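You operate a simulated robot arm through the tools that you are given. There is no shell and no other tool.

Carry out the task below with a simulated robot arm. There is one attempt and no reset: what you move stays moved.

TASK
Rinse the dirty glass, empty it and stand it on the dish rack.
Fine: set the mixer knob to warm first; use the rack's flat side; tap off; spill nothing; leave the glass in the cupboard. Set down upright: glass. What is to be rubbed or washed off counts as gone when no trace of it is left.

Only the result counts: the job must be done as asked and must still hold three seconds after the hand-in. Knocking over, shifting, dropping, spilling or breaking anything else fails it.

THE ROBOT
A 7-joint arm with a two-finger parallel gripper, fixed in place. Base frame: the origin is on the floor under the middle of its stand, x ahead of it, y to its left, z up. Lengths are in m, angles in degrees, forces in N, time in s.
With the tool pointing down near the work surface it reaches from about 0.4 to 0.9 m from the base axis. Its first joint turns from -143.0 to 143.0 degrees. Payload 3 kg.
The TCP is the grasp point between the finger pads, 0.03 m short of the fingertips. In the tool frame z runs along the fingers and y along their closing line. The gripper opens to 0.094 m. The fingers are 0.028 m wide and 0.01 m thick; the gripper's body (0.05 by 0.096 m) begins 0.055 m behind the TCP.
Orientation is that of the tool frame in the base frame, as a unit quaternion [x, y, z, w]. With the fingers straight down and closing along the base's y, the tool's x points along the base's -x, its y along +y and its z along -z.

THE INTERFACE
- The arm moves only by the tool servo_tool. Its argument "increments" is a list of rows, each a list of 7 numbers: the shift along the tool's x, y, z in units of 150 mm (1.0 is 150 mm), then the turn, a rotation vector about the tool's x, y, z in units of 60 degrees (1.0 is 60 degrees), then the finger opening in m, from 0 to 0.094. In form: [[dx, dy, dz, ax, ay, az, hand], ...]. A call has 1 to 20 rows; each row is the pose to reach, as a shift and turn from the pose commanded when the call began, along the tool's axes at that moment. A call with a number of a shift or a turn outside -1 to 1 is refused whole. Each row takes 0.2 s and may step no farther than 0.05 m and 8.6 degrees from the row before; otherwise, or with a gripper value out of range, the whole call is refused. Where a pose cannot be reached the arm comes as near as it can. A force on the tool above 40 N (or 10 N above the force at the start of the call, whichever is more), or a blocked arm, ends the call early, and 0.2 s more pass. Each finger travels about 0.072 m/s and halts on what it meets, pressing with about 32 N; the grip force reading is that of the motor and also rises with nothing between the fingers. The clock runs only during rows and for 0.2 s after the last one: add rows that repeat a pose to give the fingers time. The reply holds the time, the measured pose of the TCP, the force on the tool along the base axes, the opening and the grip force, in the units named above and with some noise, with the torque about the TCP (base axes, N m) and any sound that the robot's microphone picked up.
- Cameras (640 x 400 px; columns grow to the right, rows downward): "scene" is fixed at [0.0553, -0.4929, 1.5457]; the picture's right is [0.72, -0.69, 0.00], its down [-0.34, -0.35, -0.88] and it looks along [0.61, 0.63, -0.48] (base axes); focal length 328 px, centre (320, 200). "wrist" rides on the gripper at [0.076, 0.014, -0.102] in the tool frame; the picture's right is [-0.18, 0.98, 0.00], its down [-0.75, -0.14, -0.64] and it looks along [-0.63, -0.12, 0.77] (tool axes); focal length 243 px, centre (320, 200). There is no depth. A picture from a camera that has moved, and an enlarged one, comes with that camera's place and axes in the base frame and with its lens. The place of the scene camera against the robot may be out by one fixed shift of up to 0.025 m in any direction.
- snapshot(camera): a new picture of that camera. It takes no simulated time.
- close_up(camera, box): a new picture of the part [left, top, right, bottom] of that camera's present view, enlarged. It takes no simulated time.
- sign_off(): hands the job in; it is judged then, once.

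Places have to be worked out from the pictures, the camera data and where the tool is seen. Open the gripper and draw the arm clear of the work before you hand the job in, unless the task says otherwise.

The tools are called by a JSON object that holds its "name" and its "arguments". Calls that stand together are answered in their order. servo_tool: Moves the arm, as the interface text tells. Its arguments: {"type":"object","properties":{"increments":{"type":"array"}},"required":["increments"]} The other tools are called the same way: snapshot (camera) takes a picture; close_up (camera, box) takes an enlarged picture of a part of a camera's view; sign_off () hands the job in.

At the start:

```text
time: 0.0
ee_pos: [0.4523, 0.2582, 1.2593]
ee_rot: [0.0, 1.0, -0.001, 0.001]
ft_force: [0.1, 1.0, -0.6]
moment: [0.01, -0.01, 0.0]
width: 0.094
grasp_force: 0.0
```

scene: 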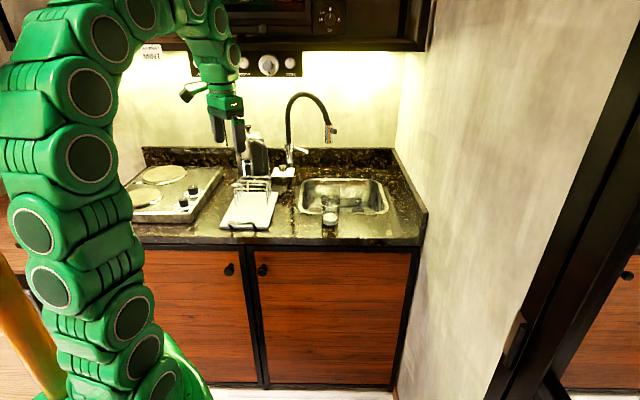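
wrist: 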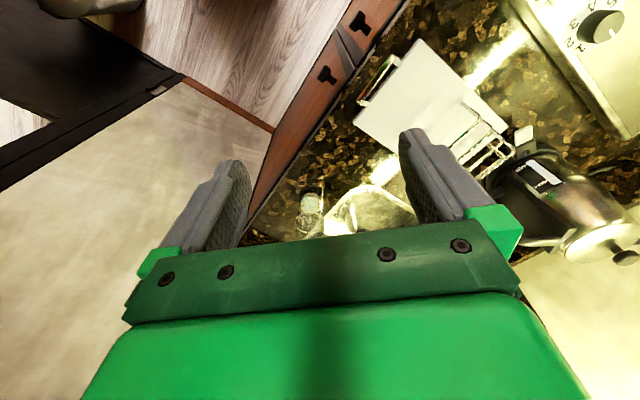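

I start by looking closer at the sink area, the rack and the mixer to find where things are.

{"name": "close_up", "arguments": {"camera": "scene", "box": [270, 80, 430, 240]}}

{"name": "close_up", "arguments": {"camera": "scene", "box": [200, 120, 320, 240]}}

{"name": "close_up", "arguments": {"camera": "wrist", "box": [240, 0, 640, 250]}}

{"name": "close_up", "arguments": {"camera": "scene", "box": [180, 0, 440, 160]}}

```text
2.50 times, centred on (350, 160) of scene
camera zoom: at [0.0553, -0.4929, 1.5457], right [0.72, -0.69, 0.0], down [-0.34, -0.35, -0.88], along [0.61, 0.63, -0.48], focal length 821 px, centre (245, 300)
```

zoom: 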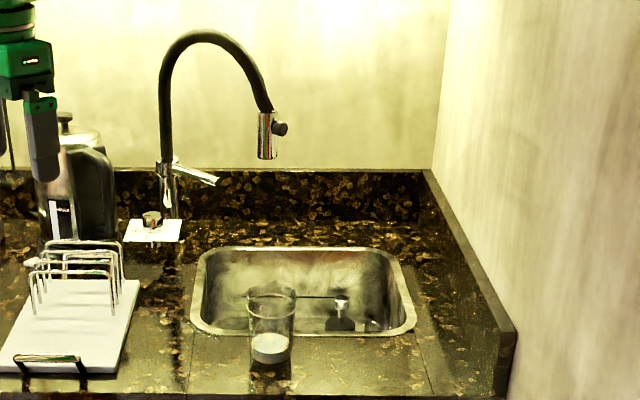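

```text
3.33 times, centred on (260, 180) of scene
camera zoom: at [0.0553, -0.4929, 1.5457], right [0.72, -0.69, 0.0], down [-0.34, -0.35, -0.88], along [0.61, 0.63, -0.48], focal length 1094 px, centre (520, 267)
```

zoom: 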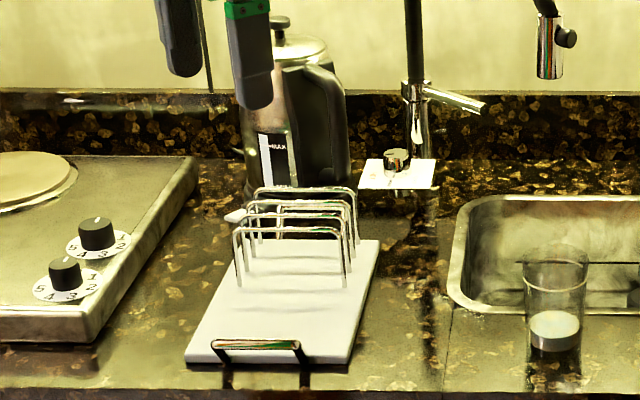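

```text
1.60 times, centred on (440, 125) of wrist
camera zoom: at [0.3765, 0.2725, 1.3619], right [0.18, 0.98, 0.0], down [0.75, -0.14, 0.64], along [0.63, -0.12, -0.77], focal length 388 px, centre (128, 320)
```

zoom: 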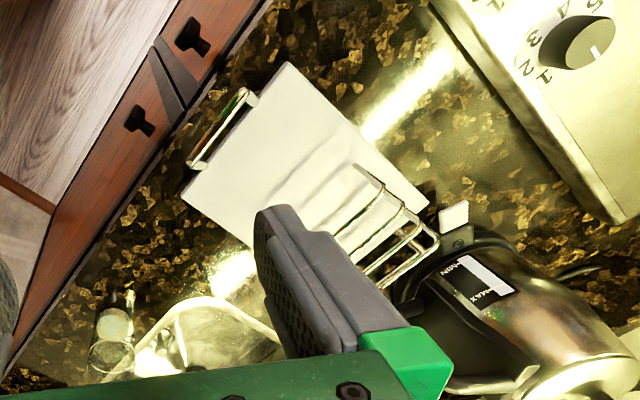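

```text
2.46 times, centred on (310, 80) of scene
camera zoom: at [0.0553, -0.4929, 1.5457], right [0.72, -0.69, 0.0], down [-0.34, -0.35, -0.88], along [0.61, 0.63, -0.48], focal length 808 px, centre (345, 495)
```

zoom: 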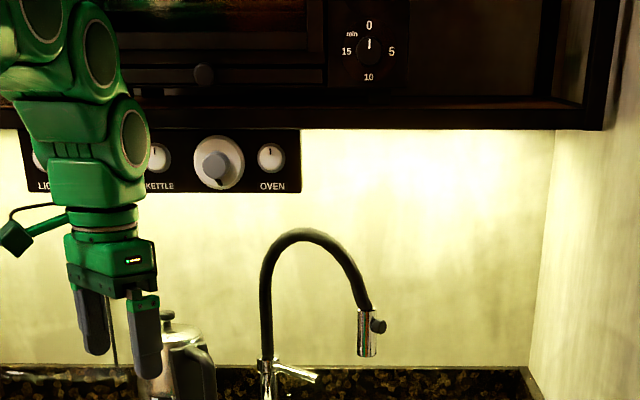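

The glass stands near the front edge of the counter at about (0.756, 0.18, 0.9), and the counter is turned about 45° to the base. I rotate the tool about the vertical so the wrist camera faces the tap and sink.

{"name": "servo_tool", "arguments": {"increments": [[0, 0, 0, 0, 0, -0.125, 0.094], [0, 0, 0, 0, 0, -0.25, 0.094], [0, 0, 0, 0, 0, -0.375, 0.094], [0, 0, 0, 0, 0, -0.5, 0.094], [0, 0, 0, 0, 0, -0.625, 0.094], [0, 0, 0, 0, 0, -0.75, 0.094]]}}

```text
time: 1.4
ee_pos: [0.4537, 0.2601, 1.26]
ee_rot: [-0.384, 0.923, 0.0, 0.0]
ft_force: [-0.4, -1.3, 0.7]
moment: [0.0, -0.01, -0.03]
width: 0.0937
grasp_force: 0.1
```

The turn worked; I look at the new wrist view.

{"name": "snapshot", "arguments": {"camera": "wrist"}}

{"name": "snapshot", "arguments": {"camera": "scene"}}

```text
taken
camera wrist: at [0.3886, 0.2148, 1.3616], right [-0.57, 0.82, 0.0], down [0.63, 0.43, 0.64], along [0.53, 0.36, -0.77], focal length 243 px, centre (320, 200)
```

wrist: 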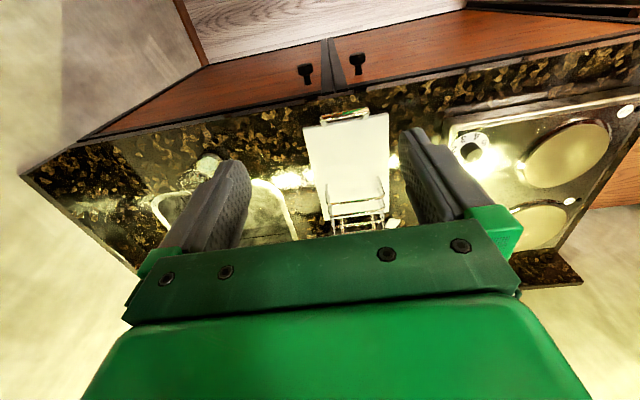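

```text
taken
```

scene: 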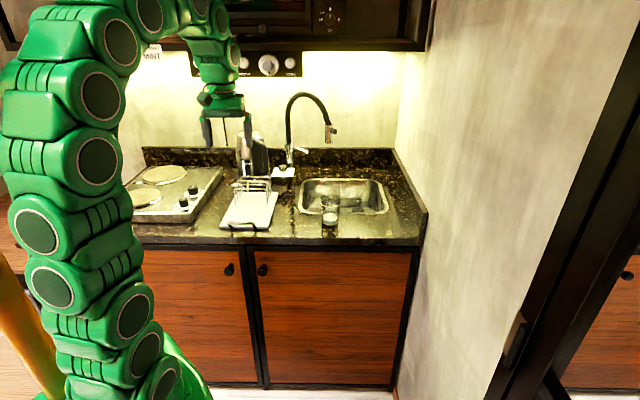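

The gripper hides the tap from here, so I tilt the tool about 45° forward toward the tap to bring the mixer knob and tap into the upper half of the wrist view.

{"name": "servo_tool", "arguments": {"increments": [[0, 0, 0, 0, -0.125, 0, 0.094], [0, 0, 0, 0, -0.25, 0, 0.094], [0, 0, 0, 0, -0.375, 0, 0.094], [0, 0, 0, 0, -0.5, 0, 0.094], [0, 0, 0, 0, -0.625, 0, 0.094], [0, 0, 0, 0, -0.75, 0, 0.094]]}}

{"name": "snapshot", "arguments": {"camera": "wrist"}}

{"name": "snapshot", "arguments": {"camera": "scene"}}

```text
time: 2.8
ee_pos: [0.4547, 0.2583, 1.2579]
ee_rot: [-0.353, 0.853, 0.147, 0.356]
ft_force: [-0.8, 0.3, -0.7]
moment: [-0.01, 0.0, 0.0]
width: 0.0943
grasp_force: 0.0
```

```text
taken
camera wrist: at [0.3532, 0.179, 1.2775], right [-0.6, 0.79, 0.13], down [0.15, -0.05, 0.99], along [0.78, 0.62, -0.09], focal length 243 px, centre (320, 200)
```

wrist: 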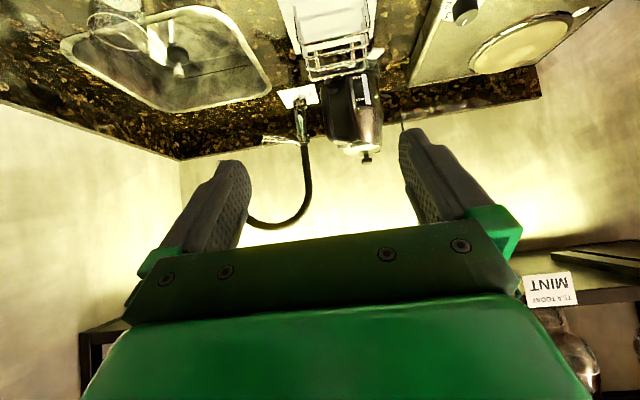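

```text
taken
```

scene: 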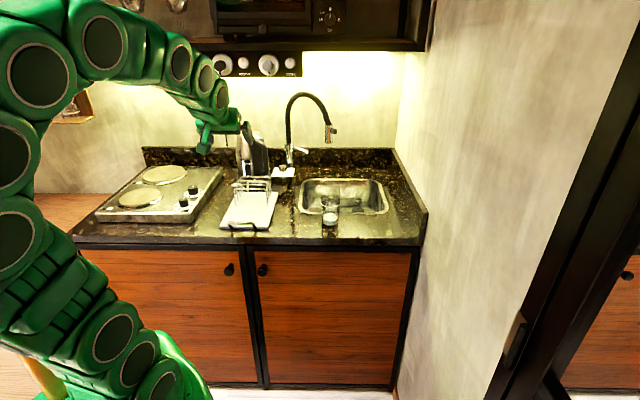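

Now the tap, mixer plate and sink are visible (upside-down); I enlarge them to read the knob and the tap parts.

{"name": "close_up", "arguments": {"camera": "wrist", "box": [260, 60, 360, 140]}}

{"name": "close_up", "arguments": {"camera": "wrist", "box": [60, 0, 280, 120]}}

{"name": "close_up", "arguments": {"camera": "scene", "box": [265, 140, 315, 190]}}

{"name": "close_up", "arguments": {"camera": "scene", "box": [290, 170, 400, 240]}}

```text
5.00 times, centred on (310, 100) of wrist
camera zoom: at [0.3532, 0.179, 1.2775], right [-0.6, 0.79, 0.13], down [0.15, -0.05, 0.99], along [0.78, 0.62, -0.09], focal length 1213 px, centre (370, 700)
```

zoom: 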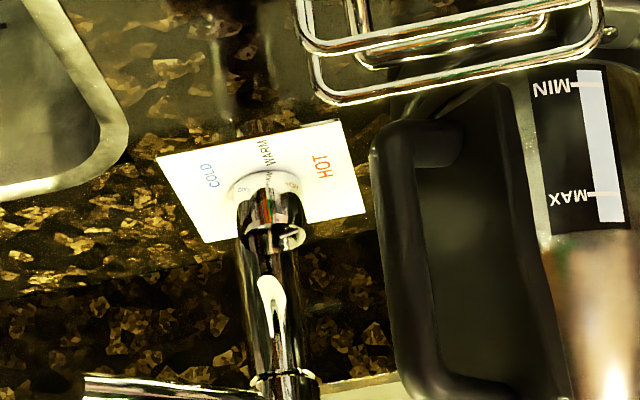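

```text
2.91 times, centred on (170, 60) of wrist
camera zoom: at [0.3532, 0.179, 1.2775], right [-0.6, 0.79, 0.13], down [0.15, -0.05, 0.99], along [0.78, 0.62, -0.09], focal length 706 px, centre (756, 607)
```

zoom: 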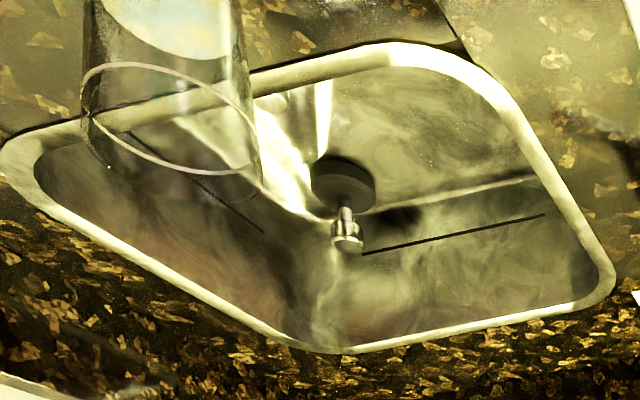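

```text
8.00 times, centred on (290, 165) of scene
camera zoom: at [0.0553, -0.4929, 1.5457], right [0.72, -0.69, 0.0], down [-0.34, -0.35, -0.88], along [0.61, 0.63, -0.48], focal length 2626 px, centre (560, 480)
```

zoom: 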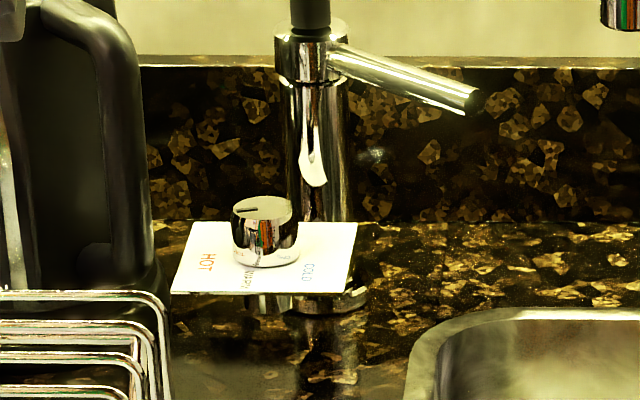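

```text
5.71 times, centred on (345, 205) of scene
camera zoom: at [0.0553, -0.4929, 1.5457], right [0.72, -0.69, 0.0], down [-0.34, -0.35, -0.88], along [0.61, 0.63, -0.48], focal length 1876 px, centre (177, 171)
```

zoom: 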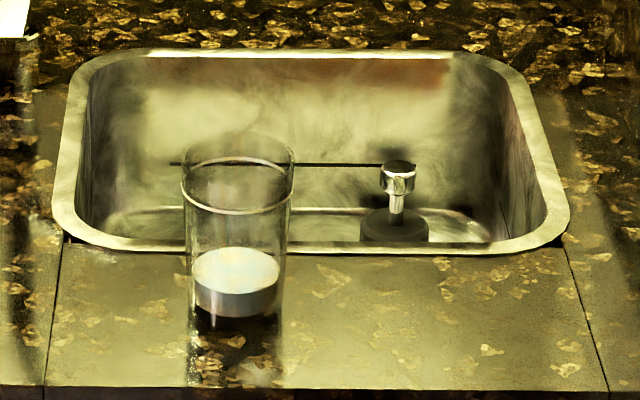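

The mixer plate reads COLD – WARM – HOT, with the pointer now toward HOT's side, and the lever sits on the tap body; the glass holds a white residue or liquid. I shift sideways 0.15 m to get a second viewpoint for triangulation.

{"name": "servo_tool", "arguments": {"increments": [[0, -0.25, 0, 0, 0, 0, 0.094], [0, -0.5, 0, 0, 0, 0, 0.094], [0, -0.75, 0, 0, 0, 0, 0.094], [0, -1.0, 0, 0, 0, 0, 0.094], [0, -1.0, 0, 0, 0, 0, 0.094]]}}

{"name": "snapshot", "arguments": {"camera": "wrist"}}

{"name": "close_up", "arguments": {"camera": "wrist", "box": [320, 40, 480, 140]}}

{"name": "close_up", "arguments": {"camera": "wrist", "box": [160, 0, 400, 150]}}

```text
time: 4.0
ee_pos: [0.559, 0.1528, 1.2604]
ee_rot: [-0.354, 0.853, 0.147, 0.354]
ft_force: [0.7, -0.4, -1.0]
moment: [0.04, 0.02, -0.01]
width: 0.094
grasp_force: 0.2
```

```text
taken
camera wrist: at [0.4591, 0.0722, 1.2797], right [-0.6, 0.79, 0.13], down [0.15, -0.04, 0.99], along [0.78, 0.62, -0.1], focal length 243 px, centre (320, 200)
```

wrist: 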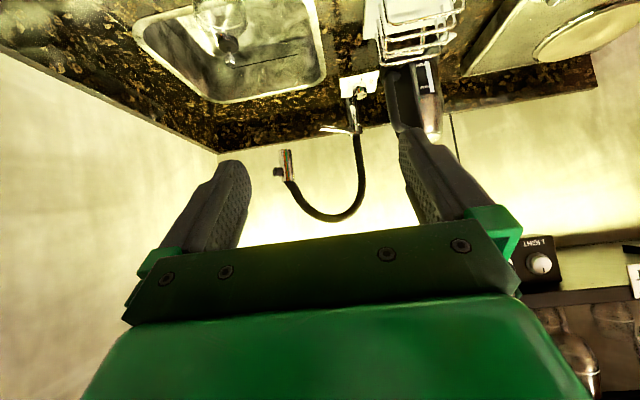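

```text
4.00 times, centred on (400, 90) of wrist
camera zoom: at [0.4591, 0.0722, 1.2797], right [-0.6, 0.79, 0.13], down [0.15, -0.04, 0.99], along [0.78, 0.62, -0.1], focal length 970 px, centre (0, 640)
```

zoom: 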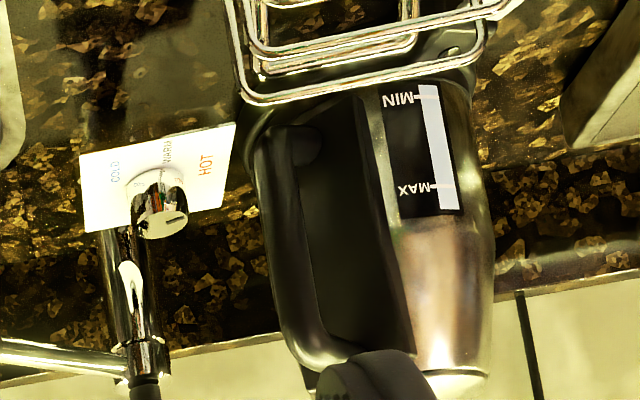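

```text
2.67 times, centred on (280, 75) of wrist
camera zoom: at [0.4591, 0.0722, 1.2797], right [-0.6, 0.79, 0.13], down [0.15, -0.04, 0.99], along [0.78, 0.62, -0.1], focal length 647 px, centre (427, 533)
```

zoom: 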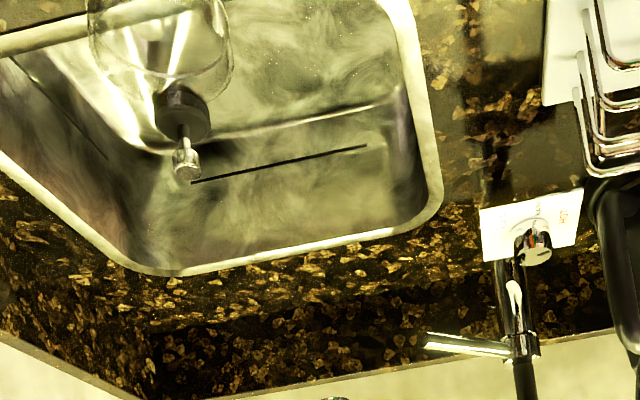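

Triangulating, the mixer knob top is at about (0.825, 0.529, 0.98), the lever tip near (0.921, 0.464, 1.035) and the spout outlet near (0.933, 0.367, 1.10). I zoom strongly on the knob and lever for details.

{"name": "close_up", "arguments": {"camera": "wrist", "box": [336, 66, 384, 104]}}

{"name": "close_up", "arguments": {"camera": "wrist", "box": [260, 110, 380, 190]}}

{"name": "close_up", "arguments": {"camera": "scene", "box": [310, 110, 350, 150]}}

{"name": "close_up", "arguments": {"camera": "scene", "box": [315, 180, 355, 230]}}

```text
10.53 times, centred on (360, 85) of wrist
camera zoom: at [0.4591, 0.0722, 1.2797], right [-0.6, 0.79, 0.13], down [0.15, -0.04, 0.99], along [0.78, 0.62, -0.1], focal length 2554 px, centre (-101, 1410)
```

zoom: 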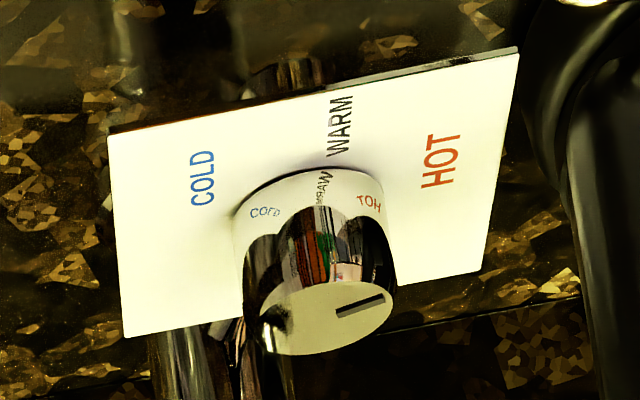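

```text
5.00 times, centred on (320, 150) of wrist
camera zoom: at [0.4591, 0.0722, 1.2797], right [-0.6, 0.79, 0.13], down [0.15, -0.04, 0.99], along [0.78, 0.62, -0.1], focal length 1213 px, centre (320, 450)
```

zoom: 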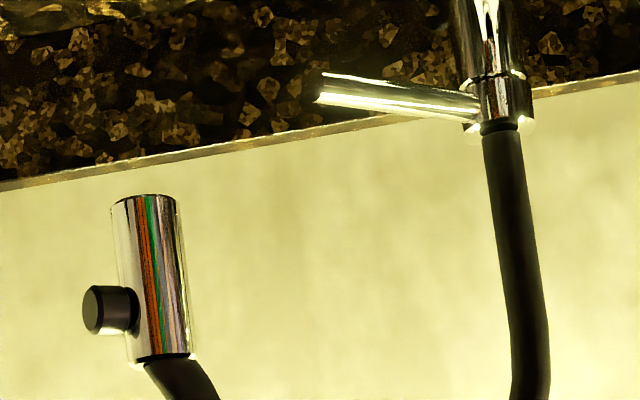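

```text
10.00 times, centred on (330, 130) of scene
camera zoom: at [0.0553, -0.4929, 1.5457], right [0.72, -0.69, 0.0], down [-0.34, -0.35, -0.88], along [0.61, 0.63, -0.48], focal length 3282 px, centre (220, 900)
```

zoom: 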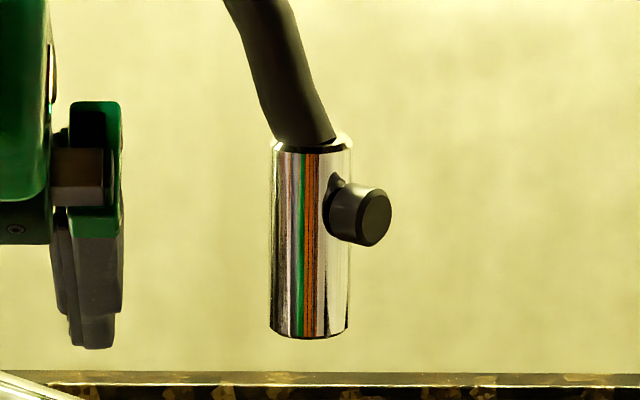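

```text
8.00 times, centred on (335, 205) of scene
camera zoom: at [0.0553, -0.4929, 1.5457], right [0.72, -0.69, 0.0], down [-0.34, -0.35, -0.88], along [0.61, 0.63, -0.48], focal length 2626 px, centre (200, 160)
```

zoom: 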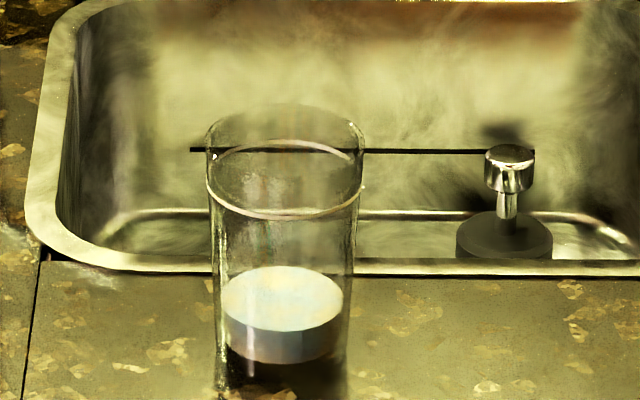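

The pointer on the knob is pointing left (toward HOT), and WARM is straight toward the counter's front. I move the tool over in front of and above the knob, narrowing the fingers to 0.05 m since the kettle handle is close to its left.

{"name": "servo_tool", "arguments": {"increments": [[-0.189, 0.103, 0.189, 0, 0, 0, 0.085], [-0.377, 0.205, 0.377, 0, 0, 0, 0.075], [-0.566, 0.308, 0.566, 0, 0, 0, 0.065], [-0.754, 0.41, 0.754, 0, 0, 0, 0.055], [-0.943, 0.513, 0.943, 0, 0, 0, 0.05], [-0.943, 0.513, 0.943, 0, 0, 0, 0.05]]}}

{"name": "snapshot", "arguments": {"camera": "wrist"}}

{"name": "snapshot", "arguments": {"camera": "scene"}}

```text
time: 5.4
ee_pos: [0.649, 0.346, 1.2575]
ee_rot: [-0.354, 0.854, 0.146, 0.353]
ft_force: [-0.1, 1.7, -1.2]
moment: [-0.02, -0.01, 0.02]
width: 0.0499
grasp_force: 0.1
```

```text
taken
camera wrist: at [0.5483, 0.2678, 1.2771], right [-0.6, 0.79, 0.13], down [0.16, -0.04, 0.99], along [0.78, 0.62, -0.1], focal length 243 px, centre (320, 200)
```

wrist: 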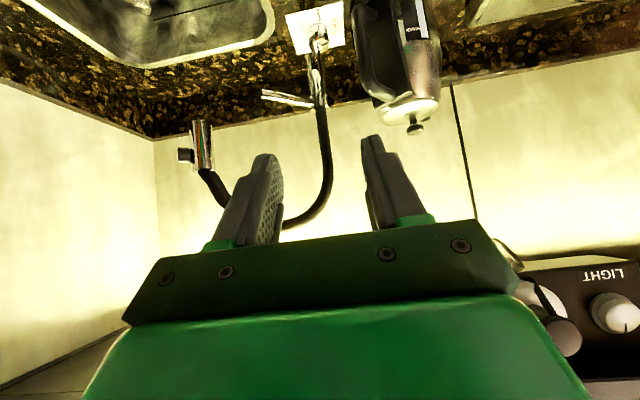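

```text
taken
```

scene: 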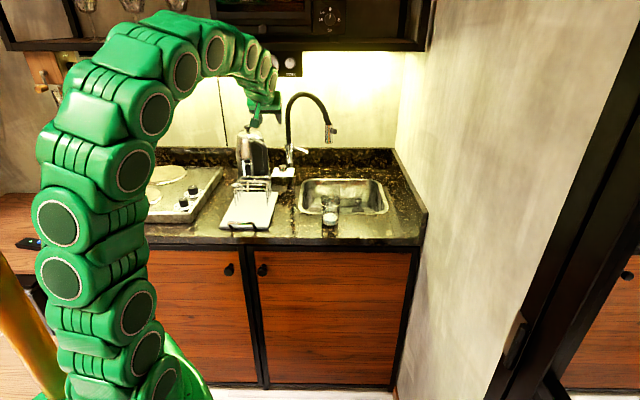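

The outlet is confirmed near (0.918, 0.358, 1.105). I now descend along the tool axis toward a hover pose just short of the knob.

{"name": "servo_tool", "arguments": {"increments": [[0.019, 0.008, 0.234, 0, 0, 0, 0.05], [0.038, 0.016, 0.468, 0, 0, 0, 0.05], [0.057, 0.024, 0.702, 0, 0, 0, 0.05], [0.076, 0.031, 0.935, 0, 0, 0, 0.05], [0.076, 0.031, 0.935, 0, 0, 0, 0.05]]}}

{"name": "snapshot", "arguments": {"camera": "wrist"}}

{"name": "snapshot", "arguments": {"camera": "scene"}}

```text
time: 6.6
ee_pos: [0.7078, 0.4147, 1.1497]
ee_rot: [-0.353, 0.854, 0.146, 0.353]
ft_force: [0.7, -0.7, 0.1]
moment: [0.01, 0.01, 0.0]
width: 0.05
grasp_force: 0.1
```

```text
taken
camera wrist: at [0.6065, 0.3357, 1.1689], right [-0.6, 0.79, 0.13], down [0.16, -0.04, 0.99], along [0.78, 0.62, -0.1], focal length 243 px, centre (320, 200)
```

wrist: 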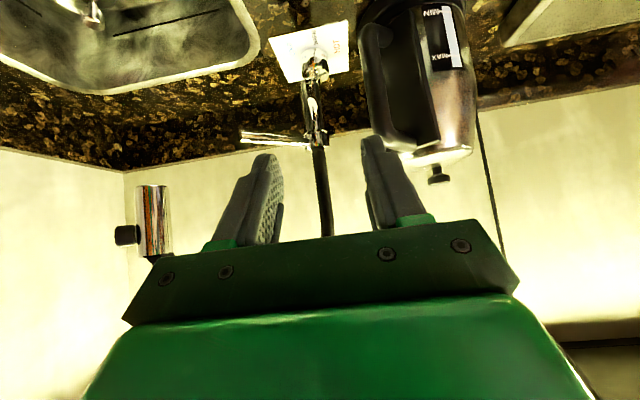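

```text
taken
```

scene: 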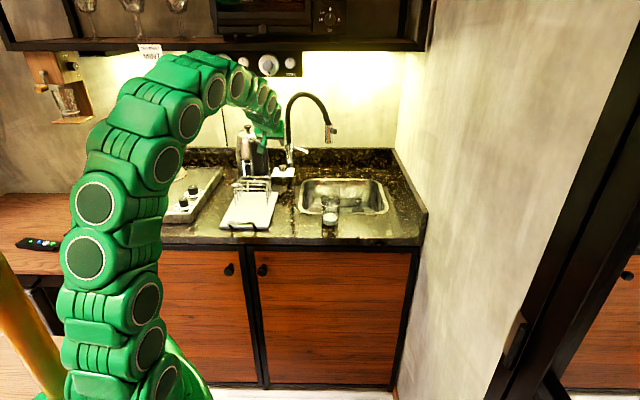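

I take a close-up of the knob from here to refine its position before gripping.

{"name": "close_up", "arguments": {"camera": "wrist", "box": [260, 15, 370, 85]}}

{"name": "close_up", "arguments": {"camera": "wrist", "box": [220, 60, 460, 210]}}

```text
5.71 times, centred on (315, 50) of wrist
camera zoom: at [0.6065, 0.3357, 1.1689], right [-0.6, 0.79, 0.13], down [0.16, -0.04, 0.99], along [0.78, 0.62, -0.1], focal length 1386 px, centre (349, 1057)
```

zoom: 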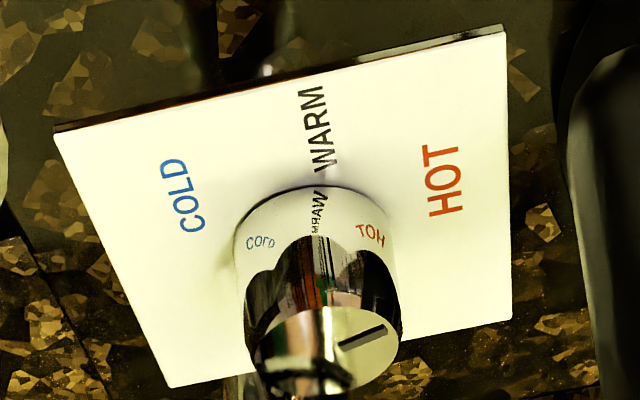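

```text
2.67 times, centred on (340, 135) of wrist
camera zoom: at [0.6065, 0.3357, 1.1689], right [-0.6, 0.79, 0.13], down [0.16, -0.04, 0.99], along [0.78, 0.62, -0.1], focal length 647 px, centre (267, 373)
```

zoom: 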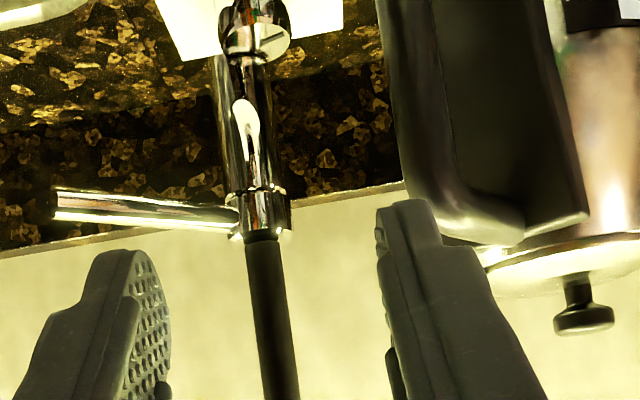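

The pointer lies on HOT, about 65–75° from WARM. I descend most of the way to the knob and recheck alignment between the fingers.

{"name": "servo_tool", "arguments": {"increments": [[0.006, -0.005, 0.208, 0, 0, 0, 0.05], [0.012, -0.01, 0.416, 0, 0, 0, 0.05], [0.018, -0.015, 0.625, 0, 0, 0, 0.05], [0.025, -0.02, 0.833, 0, 0, 0, 0.05], [0.025, -0.02, 0.833, 0, 0, 0, 0.05]]}}

{"name": "snapshot", "arguments": {"camera": "wrist"}}

{"name": "close_up", "arguments": {"camera": "scene", "box": [230, 100, 350, 200]}}

```text
time: 7.8
ee_pos: [0.7681, 0.4744, 1.0631]
ee_rot: [-0.354, 0.853, 0.147, 0.354]
ft_force: [0.3, -0.2, -0.5]
moment: [0.02, 0.0, 0.0]
width: 0.0501
grasp_force: 0.1
```

```text
taken
camera wrist: at [0.6686, 0.3955, 1.082], right [-0.6, 0.79, 0.13], down [0.16, -0.04, 0.99], along [0.78, 0.62, -0.1], focal length 243 px, centre (320, 200)
```

wrist: 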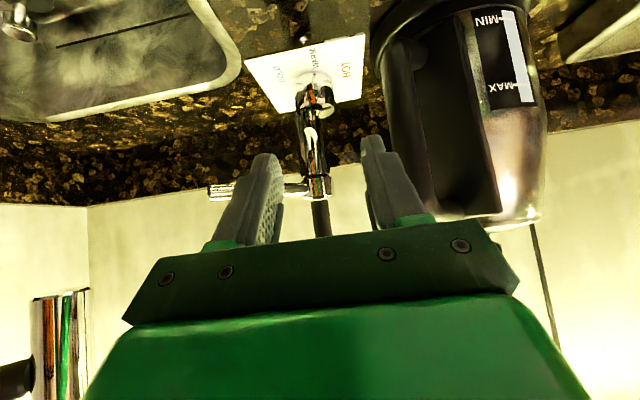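

```text
4.00 times, centred on (290, 150) of scene
camera zoom: at [0.0553, -0.4929, 1.5457], right [0.72, -0.69, 0.0], down [-0.34, -0.35, -0.88], along [0.61, 0.63, -0.48], focal length 1313 px, centre (440, 400)
```

zoom: 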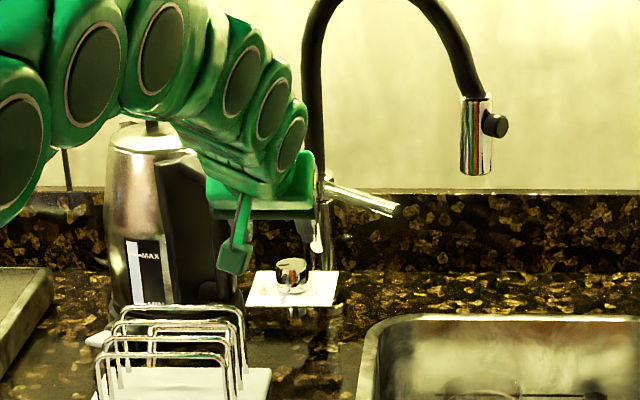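

Close-up of the knob between the fingers to verify alignment.

{"name": "close_up", "arguments": {"camera": "wrist", "box": [240, 30, 400, 130]}}

```text
4.00 times, centred on (320, 80) of wrist
camera zoom: at [0.6686, 0.3955, 1.082], right [-0.6, 0.79, 0.13], down [0.16, -0.04, 0.99], along [0.78, 0.62, -0.1], focal length 970 px, centre (320, 680)
```

zoom: 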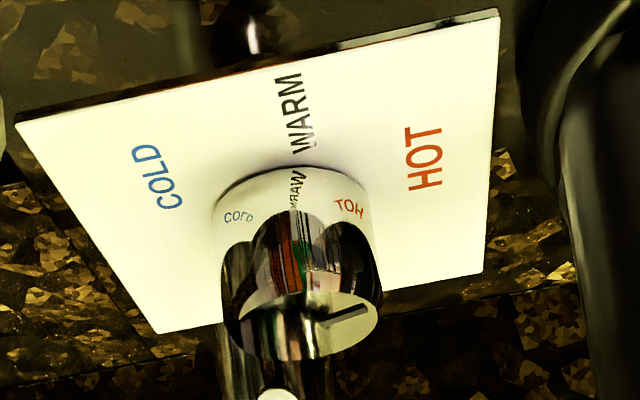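

Knob axis is at about (0.830, 0.532), top z 0.98. I move the last 10 cm so the finger pads straddle the knob.

{"name": "servo_tool", "arguments": {"increments": [[0.01, -0.008, 0.2, 0, 0, 0, 0.05], [0.02, -0.015, 0.4, 0, 0, 0, 0.05], [0.027, -0.02, 0.55, 0, 0, 0, 0.05], [0.031, -0.022, 0.64, 0, 0, 0, 0.05], [0.032, -0.022, 0.695, 0, 0, 0, 0.05], [0.032, -0.022, 0.695, 0, 0, 0, 0.05]]}}

{"name": "snapshot", "arguments": {"camera": "wrist"}}

{"name": "close_up", "arguments": {"camera": "scene", "box": [250, 120, 330, 190]}}

```text
time: 9.2
ee_pos: [0.8237, 0.521, 0.9868]
ee_rot: [-0.353, 0.853, 0.147, 0.355]
ft_force: [-11.3, -11.3, 24.3]
moment: [0.16, 0.47, 0.57]
width: 0.0502
grasp_force: 0.4
```

```text
taken
camera wrist: at [0.7224, 0.4415, 1.0056], right [-0.6, 0.79, 0.13], down [0.15, -0.05, 0.99], along [0.78, 0.62, -0.09], focal length 243 px, centre (320, 200)
```

wrist: 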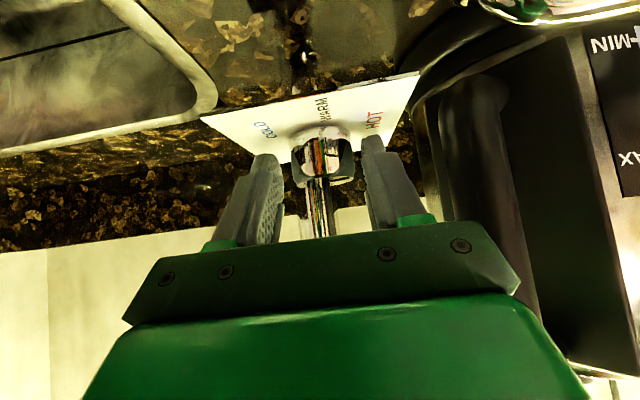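

```text
5.71 times, centred on (290, 155) of scene
camera zoom: at [0.0553, -0.4929, 1.5457], right [0.72, -0.69, 0.0], down [-0.34, -0.35, -0.88], along [0.61, 0.63, -0.48], focal length 1876 px, centre (491, 457)
```

zoom: 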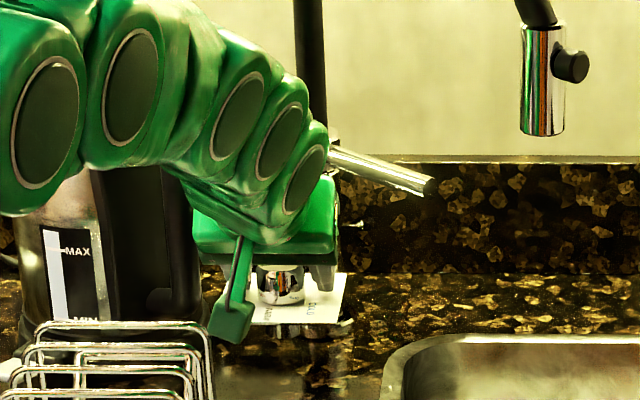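

The fingertips are pressing lightly on the mixer plate (24 N up), so I raise 6 mm and then close on the knob.

{"name": "servo_tool", "arguments": {"increments": [[-0.015, 0, -0.015, 0, 0, 0, 0.05], [-0.03, 0, -0.03, 0, 0, 0, 0.05], [-0.03, 0, -0.03, 0, 0, 0, 0.05]]}}

```text
time: 10.0
ee_pos: [0.8209, 0.5217, 0.9886]
ee_rot: [-0.354, 0.854, 0.146, 0.352]
ft_force: [0.1, -0.2, 0.5]
moment: [-0.03, -0.01, -0.02]
width: 0.0501
grasp_force: 0.0
```

Contact is gone; now I close the fingers on the knob.

{"name": "servo_tool", "arguments": {"increments": [[0, 0, 0, 0, 0, 0, 0.04], [0, 0, 0, 0, 0, 0, 0.025], [0, 0, 0, 0, 0, 0, 0.025], [0, 0, 0, 0, 0, 0, 0.025]]}}

{"name": "close_up", "arguments": {"camera": "wrist", "box": [220, 80, 420, 240]}}

```text
time: 11.0
ee_pos: [0.8207, 0.523, 0.9897]
ee_rot: [-0.355, 0.854, 0.147, 0.352]
ft_force: [-17.1, 10.0, -0.4]
moment: [-0.12, 0.21, 0.27]
width: 0.0356
grasp_force: 44.4
```

```text
2.50 times, centred on (320, 160) of wrist
camera zoom: at [0.7212, 0.4431, 1.0088], right [-0.6, 0.79, 0.13], down [0.16, -0.04, 0.99], along [0.78, 0.62, -0.1], focal length 606 px, centre (320, 300)
```

zoom: 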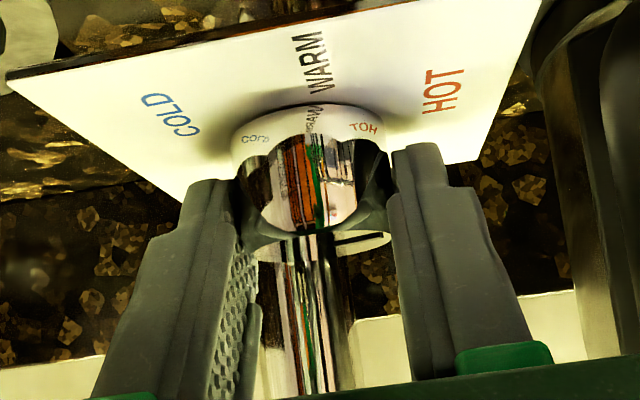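

The knob is gripped (width 0.0356 m), with a small sideways load showing the gripper is ~2 mm right of centre. I shift slightly and turn 35° counter-clockwise (seen from above) about the knob axis.

{"name": "servo_tool", "arguments": {"increments": [[0, 0.013, 0, 0, 0, 0, 0.025], [0, 0.003, 0, -0.0825, 0, -0.0825, 0.025], [-0.0017, -0.0064, 0.0017, -0.165, 0, -0.165, 0.025], [-0.0038, -0.0157, 0.0038, -0.2475, 0, -0.2475, 0.025], [-0.0066, -0.0246, 0.0066, -0.33, 0, -0.33, 0.025], [-0.0102, -0.0329, 0.0102, -0.4125, 0, -0.4125, 0.025], [-0.0102, -0.0329, 0.0102, -0.4125, 0, -0.4125, 0.025]]}}

{"name": "close_up", "arguments": {"camera": "wrist", "box": [220, 80, 420, 240]}}

{"name": "snapshot", "arguments": {"camera": "scene"}}

```text
time: 12.6
ee_pos: [0.8265, 0.5189, 0.9892]
ee_rot: [-0.595, 0.706, 0.247, 0.294]
ft_force: [-12.9, 15.9, 3.7]
moment: [1.58, 0.38, 0.17]
width: 0.0352
grasp_force: 45.1
```

```text
2.50 times, centred on (320, 160) of wrist
camera zoom: at [0.7898, 0.3979, 1.0086], right [-0.95, 0.3, 0.13], down [0.15, 0.05, 0.99], along [0.29, 0.95, -0.09], focal length 606 px, centre (320, 300)
```

zoom: 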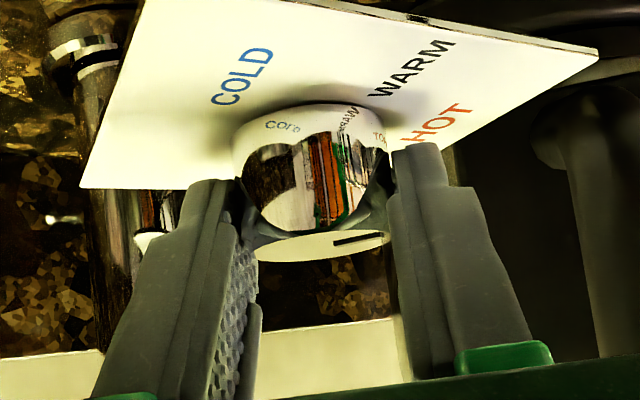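

```text
taken
```

scene: 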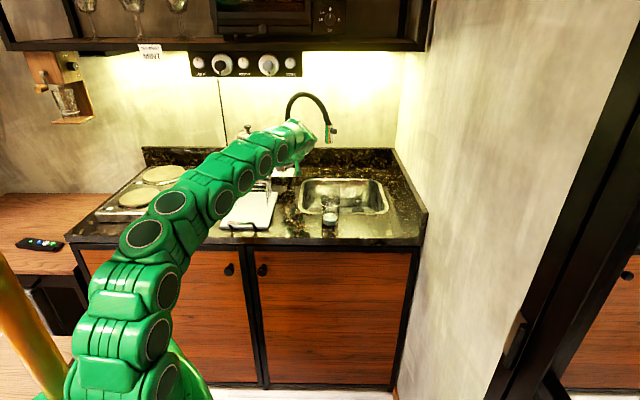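

The knob turned smoothly with the gripper. I continue another 30° the same way, relieving the small side load.

{"name": "servo_tool", "arguments": {"increments": [[-0.005, 0.01, 0.005, 0, 0, 0, 0.025], [-0.005, 0.0, 0.005, -0.0825, 0, -0.0825, 0.025], [-0.0067, -0.0094, 0.0067, -0.165, 0, -0.165, 0.025], [-0.0088, -0.0187, 0.0088, -0.2475, 0, -0.2475, 0.025], [-0.0116, -0.0276, 0.0116, -0.33, 0, -0.33, 0.025], [-0.0116, -0.0276, 0.0116, -0.33, 0, -0.33, 0.025]]}}

{"name": "close_up", "arguments": {"camera": "wrist", "box": [220, 80, 420, 240]}}

{"name": "snapshot", "arguments": {"camera": "scene"}}

```text
time: 13.3
ee_pos: [0.8277, 0.5209, 0.9901]
ee_rot: [-0.64, 0.666, 0.266, 0.274]
ft_force: [-3.4, -1.5, -2.2]
moment: [0.81, 0.29, 0.02]
width: 0.0353
grasp_force: 44.7
out of reach, approached as far as the arm can: row 3
stopped in row 3: the force on the tool passed its limit at 46 N (the readings are from after the stop); the commanded pose is now the measured one
```

```text
2.50 times, centred on (320, 160) of wrist
camera zoom: at [0.8077, 0.3948, 1.0089], right [-0.98, 0.17, 0.13], down [0.15, 0.07, 0.99], along [0.16, 0.98, -0.1], focal length 606 px, centre (320, 300)
```

zoom: 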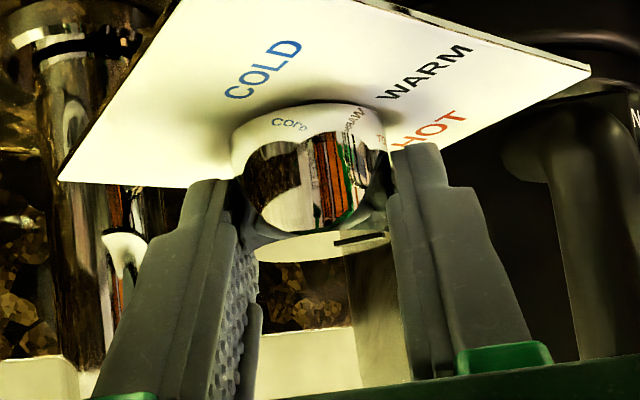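

```text
taken
```

scene: 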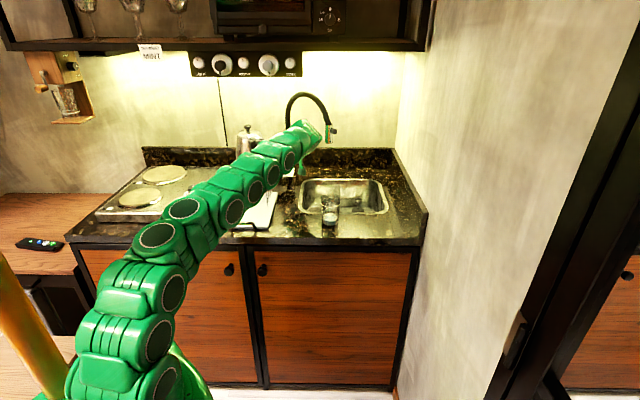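

The arm hit its reach limit at about 43° of turn (pointer now roughly halfway from HOT to WARM). I release the knob and swing back 43° to regrasp.

{"name": "servo_tool", "arguments": {"increments": [[0, 0, 0, 0, 0, 0, 0.055], [0, 0, 0, 0, 0, 0, 0.055], [-0.0004, 0.01, 0.0004, 0.0845, 0, 0.0845, 0.055], [-0.0018, 0.0198, 0.0018, 0.169, 0, 0.169, 0.055], [-0.0039, 0.0293, 0.0039, 0.2535, 0, 0.2535, 0.055], [-0.0069, 0.0384, 0.0069, 0.338, 0, 0.338, 0.055], [-0.0107, 0.0468, 0.0107, 0.4225, 0, 0.4225, 0.055], [-0.0152, 0.0546, 0.0152, 0.507, 0, 0.507, 0.055], [-0.0152, 0.0546, 0.0152, 0.507, 0, 0.507, 0.055]]}}

{"name": "close_up", "arguments": {"camera": "wrist", "box": [220, 80, 420, 240]}}

```text
time: 15.3
ee_pos: [0.8199, 0.5241, 0.9897]
ee_rot: [-0.351, 0.855, 0.145, 0.352]
ft_force: [-0.1, -0.1, 0.0]
moment: [0.03, 0.01, 0.01]
width: 0.0551
grasp_force: 0.1
```

```text
2.50 times, centred on (320, 160) of wrist
camera zoom: at [0.7195, 0.445, 1.0095], right [-0.6, 0.79, 0.13], down [0.16, -0.04, 0.99], along [0.79, 0.61, -0.1], focal length 606 px, centre (320, 300)
```

zoom: 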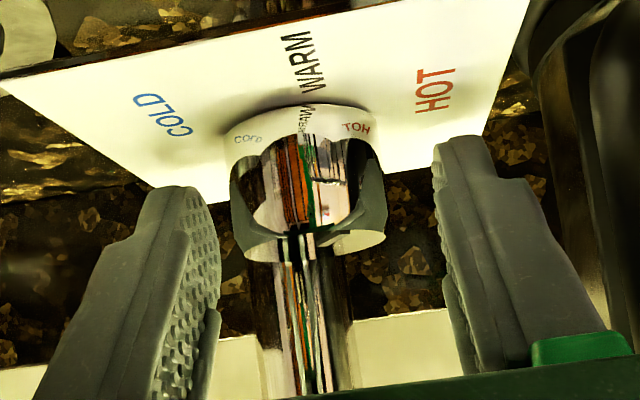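

I check the knob pointer position from the scene camera as well.

{"name": "close_up", "arguments": {"camera": "scene", "box": [265, 150, 305, 185]}}

{"name": "close_up", "arguments": {"camera": "wrist", "box": [280, 115, 350, 160]}}

```text
11.43 times, centred on (285, 168) of scene
camera zoom: at [0.0553, -0.4929, 1.5457], right [0.72, -0.69, 0.0], down [-0.34, -0.35, -0.88], along [0.61, 0.63, -0.48], focal length 3751 px, centre (720, 571)
```

zoom: 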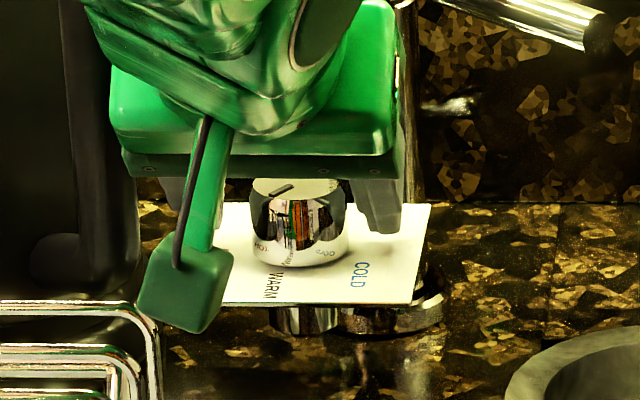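

```text
8.89 times, centred on (315, 138) of wrist
camera zoom: at [0.7195, 0.445, 1.0095], right [-0.6, 0.79, 0.13], down [0.16, -0.04, 0.99], along [0.79, 0.61, -0.1], focal length 2157 px, centre (364, 756)
```

zoom: 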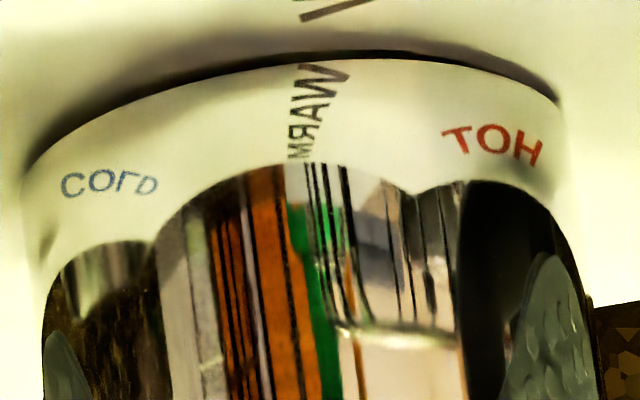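

The pointer now sits about 35° left of front; WARM lies roughly 5–8° left of front, so about 26° remain. I shift 2 mm left to centre, and regrip the knob.

{"name": "servo_tool", "arguments": {"increments": [[0, 0.015, 0, 0, 0, 0, 0.055], [0, 0.015, 0, 0, 0, 0, 0.025], [0, 0.015, 0, 0, 0, 0, 0.025], [0, 0.015, 0, 0, 0, 0, 0.025]]}}

```text
time: 16.3
ee_pos: [0.8193, 0.525, 0.99]
ee_rot: [-0.35, 0.856, 0.145, 0.353]
ft_force: [20.7, -16.5, -3.4]
moment: [-0.1, -0.61, -0.25]
width: 0.0403
grasp_force: 13.2
```

One finger seems to have met the knob first; I wait a moment for the grip to settle.

{"name": "servo_tool", "arguments": {"increments": [[0, 0, 0, 0, 0, 0, 0.025], [0, 0, 0, 0, 0, 0, 0.025], [0, 0, 0, 0, 0, 0, 0.025]]}}

{"name": "close_up", "arguments": {"camera": "wrist", "box": [220, 80, 420, 240]}}

```text
time: 17.1
ee_pos: [0.8195, 0.5254, 0.9894]
ee_rot: [-0.351, 0.855, 0.146, 0.352]
ft_force: [23.9, -18.7, -2.1]
moment: [-0.36, -0.47, -0.27]
width: 0.0413
grasp_force: 14.4
```

```text
2.50 times, centred on (320, 160) of wrist
camera zoom: at [0.7184, 0.446, 1.0094], right [-0.6, 0.79, 0.13], down [0.16, -0.04, 0.99], along [0.79, 0.61, -0.1], focal length 606 px, centre (320, 300)
```

zoom: 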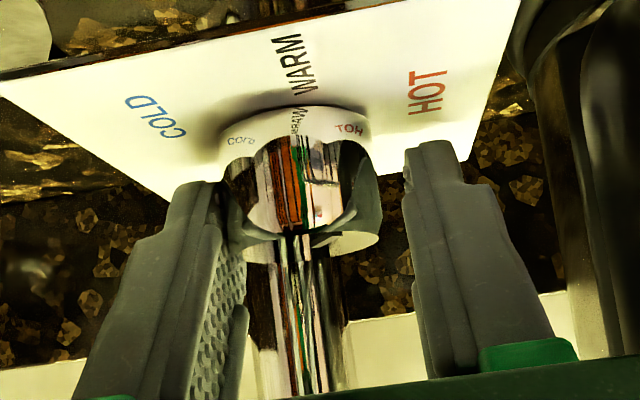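

The gripper is ~3 mm too far left; I shift right 3 mm so both pads seat on the knob.

{"name": "servo_tool", "arguments": {"increments": [[0, -0.01, 0, 0, 0, 0, 0.025], [0, -0.018, 0, 0, 0, 0, 0.025], [0, -0.018, 0, 0, 0, 0, 0.025], [0, -0.018, 0, 0, 0, 0, 0.025]]}}

```text
time: 18.1
ee_pos: [0.8207, 0.5237, 0.9902]
ee_rot: [-0.351, 0.855, 0.145, 0.352]
ft_force: [18.0, -12.5, -4.5]
moment: [-0.25, -0.27, -0.2]
width: 0.0376
grasp_force: 11.2
```

Still about 1–2 mm left; I shift a little more to the right.

{"name": "servo_tool", "arguments": {"increments": [[0, -0.008, 0, 0, 0, 0, 0.025], [0, -0.012, 0, 0, 0, 0, 0.025], [0, -0.012, 0, 0, 0, 0, 0.025], [0, -0.012, 0, 0, 0, 0, 0.025]]}}

```text
time: 19.1
ee_pos: [0.82, 0.5234, 0.9899]
ee_rot: [-0.352, 0.855, 0.145, 0.351]
ft_force: [4.0, -4.5, -5.1]
moment: [-0.41, -0.07, -0.07]
width: 0.0349
grasp_force: 44.9
```

Now gripped evenly. I turn the knob another 25° counter-clockwise.

{"name": "servo_tool", "arguments": {"increments": [[-0.0004, -0.0088, 0.0004, -0.0737, 0, -0.0737, 0.025], [-0.0014, -0.0173, 0.0014, -0.1473, 0, -0.1473, 0.025], [-0.003, -0.0257, 0.003, -0.221, 0, -0.221, 0.025], [-0.0053, -0.0338, 0.0053, -0.2946, 0, -0.2946, 0.025], [-0.0053, -0.0338, 0.0053, -0.2946, 0, -0.2946, 0.025]]}}

{"name": "close_up", "arguments": {"camera": "wrist", "box": [220, 80, 420, 240]}}

{"name": "close_up", "arguments": {"camera": "scene", "box": [265, 150, 305, 185]}}

```text
time: 19.9
ee_pos: [0.8238, 0.5215, 0.989]
ee_rot: [-0.48, 0.79, 0.198, 0.325]
ft_force: [-18.4, -12.5, 5.3]
moment: [-0.49, 0.32, 0.12]
width: 0.0352
grasp_force: 45.1
stopped in row 4: the force on the tool passed its limit at 42 N (the readings are from after the stop); the commanded pose is now the measured one
```

```text
2.50 times, centred on (320, 160) of wrist
camera zoom: at [0.752, 0.4159, 1.0095], right [-0.81, 0.57, 0.13], down [0.16, 0.01, 0.99], along [0.56, 0.82, -0.1], focal length 606 px, centre (320, 300)
```

zoom: 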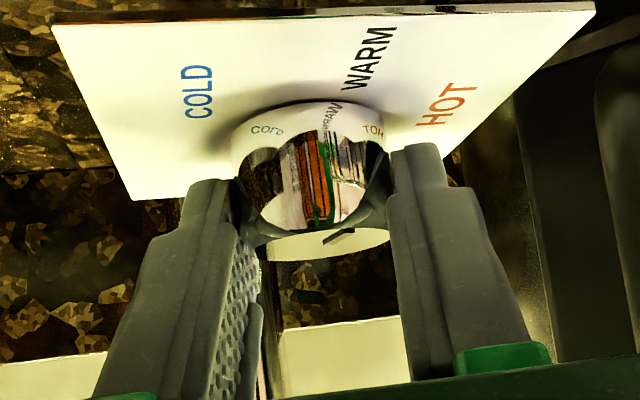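

```text
11.43 times, centred on (285, 168) of scene
camera zoom: at [0.0553, -0.4929, 1.5457], right [0.72, -0.69, 0.0], down [-0.34, -0.35, -0.88], along [0.61, 0.63, -0.48], focal length 3751 px, centre (720, 571)
```

zoom: 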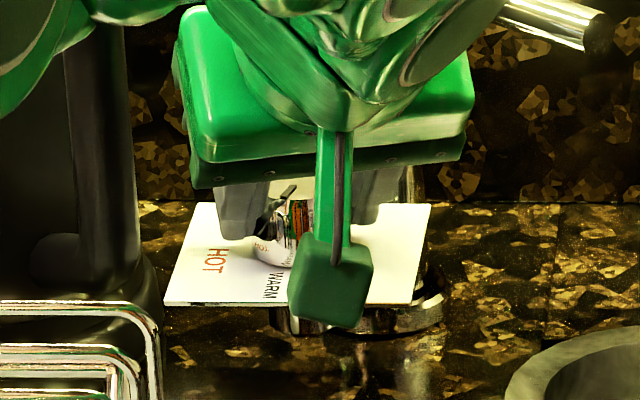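

The call stopped at ~18° of turn from side load; the pointer looks about 15° left of front, close to WARM. I release, back off along the tool axis, and look at it from higher up before fine-tuning.

{"name": "servo_tool", "arguments": {"increments": [[0, 0, 0, 0, 0, 0, 0.055], [0, 0, 0, 0, 0, 0, 0.055], [0, 0, -0.2, 0, 0, 0, 0.055], [0, 0, -0.45, 0, 0, 0, 0.055], [-0.1, 0, -0.7, 0, 0, 0, 0.055], [-0.2, 0, -0.95, 0, 0, 0, 0.055], [-0.2, 0, -0.95, 0, 0, 0, 0.055]]}}

{"name": "snapshot", "arguments": {"camera": "wrist"}}

```text
time: 21.5
ee_pos: [0.7857, 0.4527, 1.1117]
ee_rot: [-0.479, 0.791, 0.198, 0.326]
ft_force: [0.1, 0.8, 0.2]
moment: [-0.02, 0.02, 0.02]
width: 0.055
grasp_force: 0.0
```

```text
taken
camera wrist: at [0.7138, 0.3466, 1.1307], right [-0.81, 0.57, 0.13], down [0.16, 0.01, 0.99], along [0.56, 0.82, -0.1], focal length 243 px, centre (320, 200)
```

wrist: 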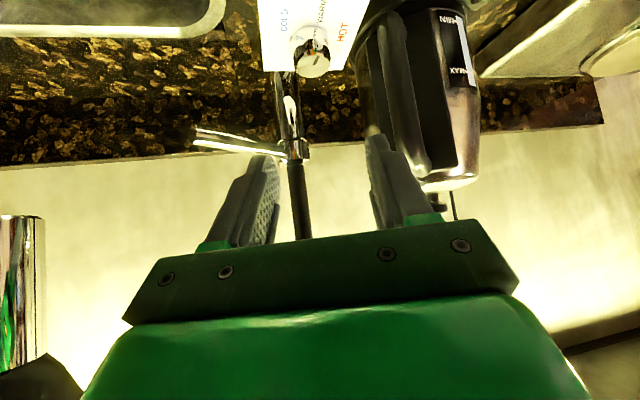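

Close-up of the knob from this viewpoint to read the pointer angle.

{"name": "close_up", "arguments": {"camera": "wrist", "box": [250, 0, 370, 80]}}

{"name": "close_up", "arguments": {"camera": "scene", "box": [265, 155, 305, 185]}}

```text
5.00 times, centred on (310, 40) of wrist
camera zoom: at [0.7138, 0.3466, 1.1307], right [-0.81, 0.57, 0.13], down [0.16, 0.01, 0.99], along [0.56, 0.82, -0.1], focal length 1213 px, centre (370, 1000)
```

zoom: 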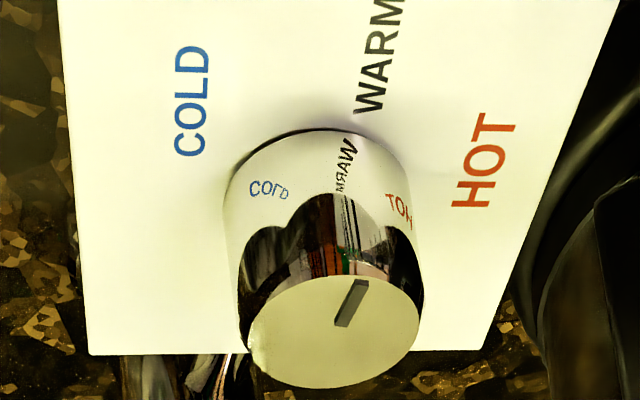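

```text
13.33 times, centred on (285, 170) of scene
camera zoom: at [0.0553, -0.4929, 1.5457], right [0.72, -0.69, 0.0], down [-0.34, -0.35, -0.88], along [0.61, 0.63, -0.48], focal length 4377 px, centre (787, 600)
```

zoom: 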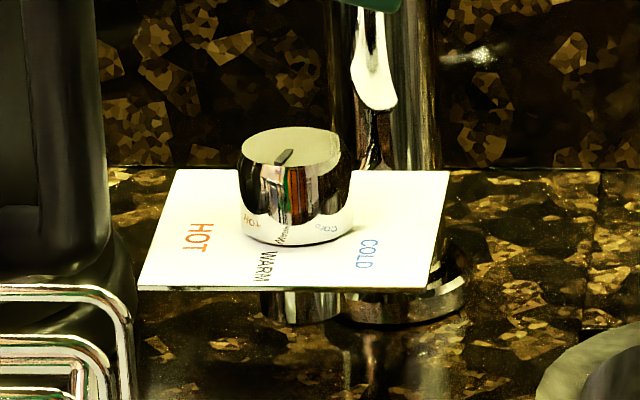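

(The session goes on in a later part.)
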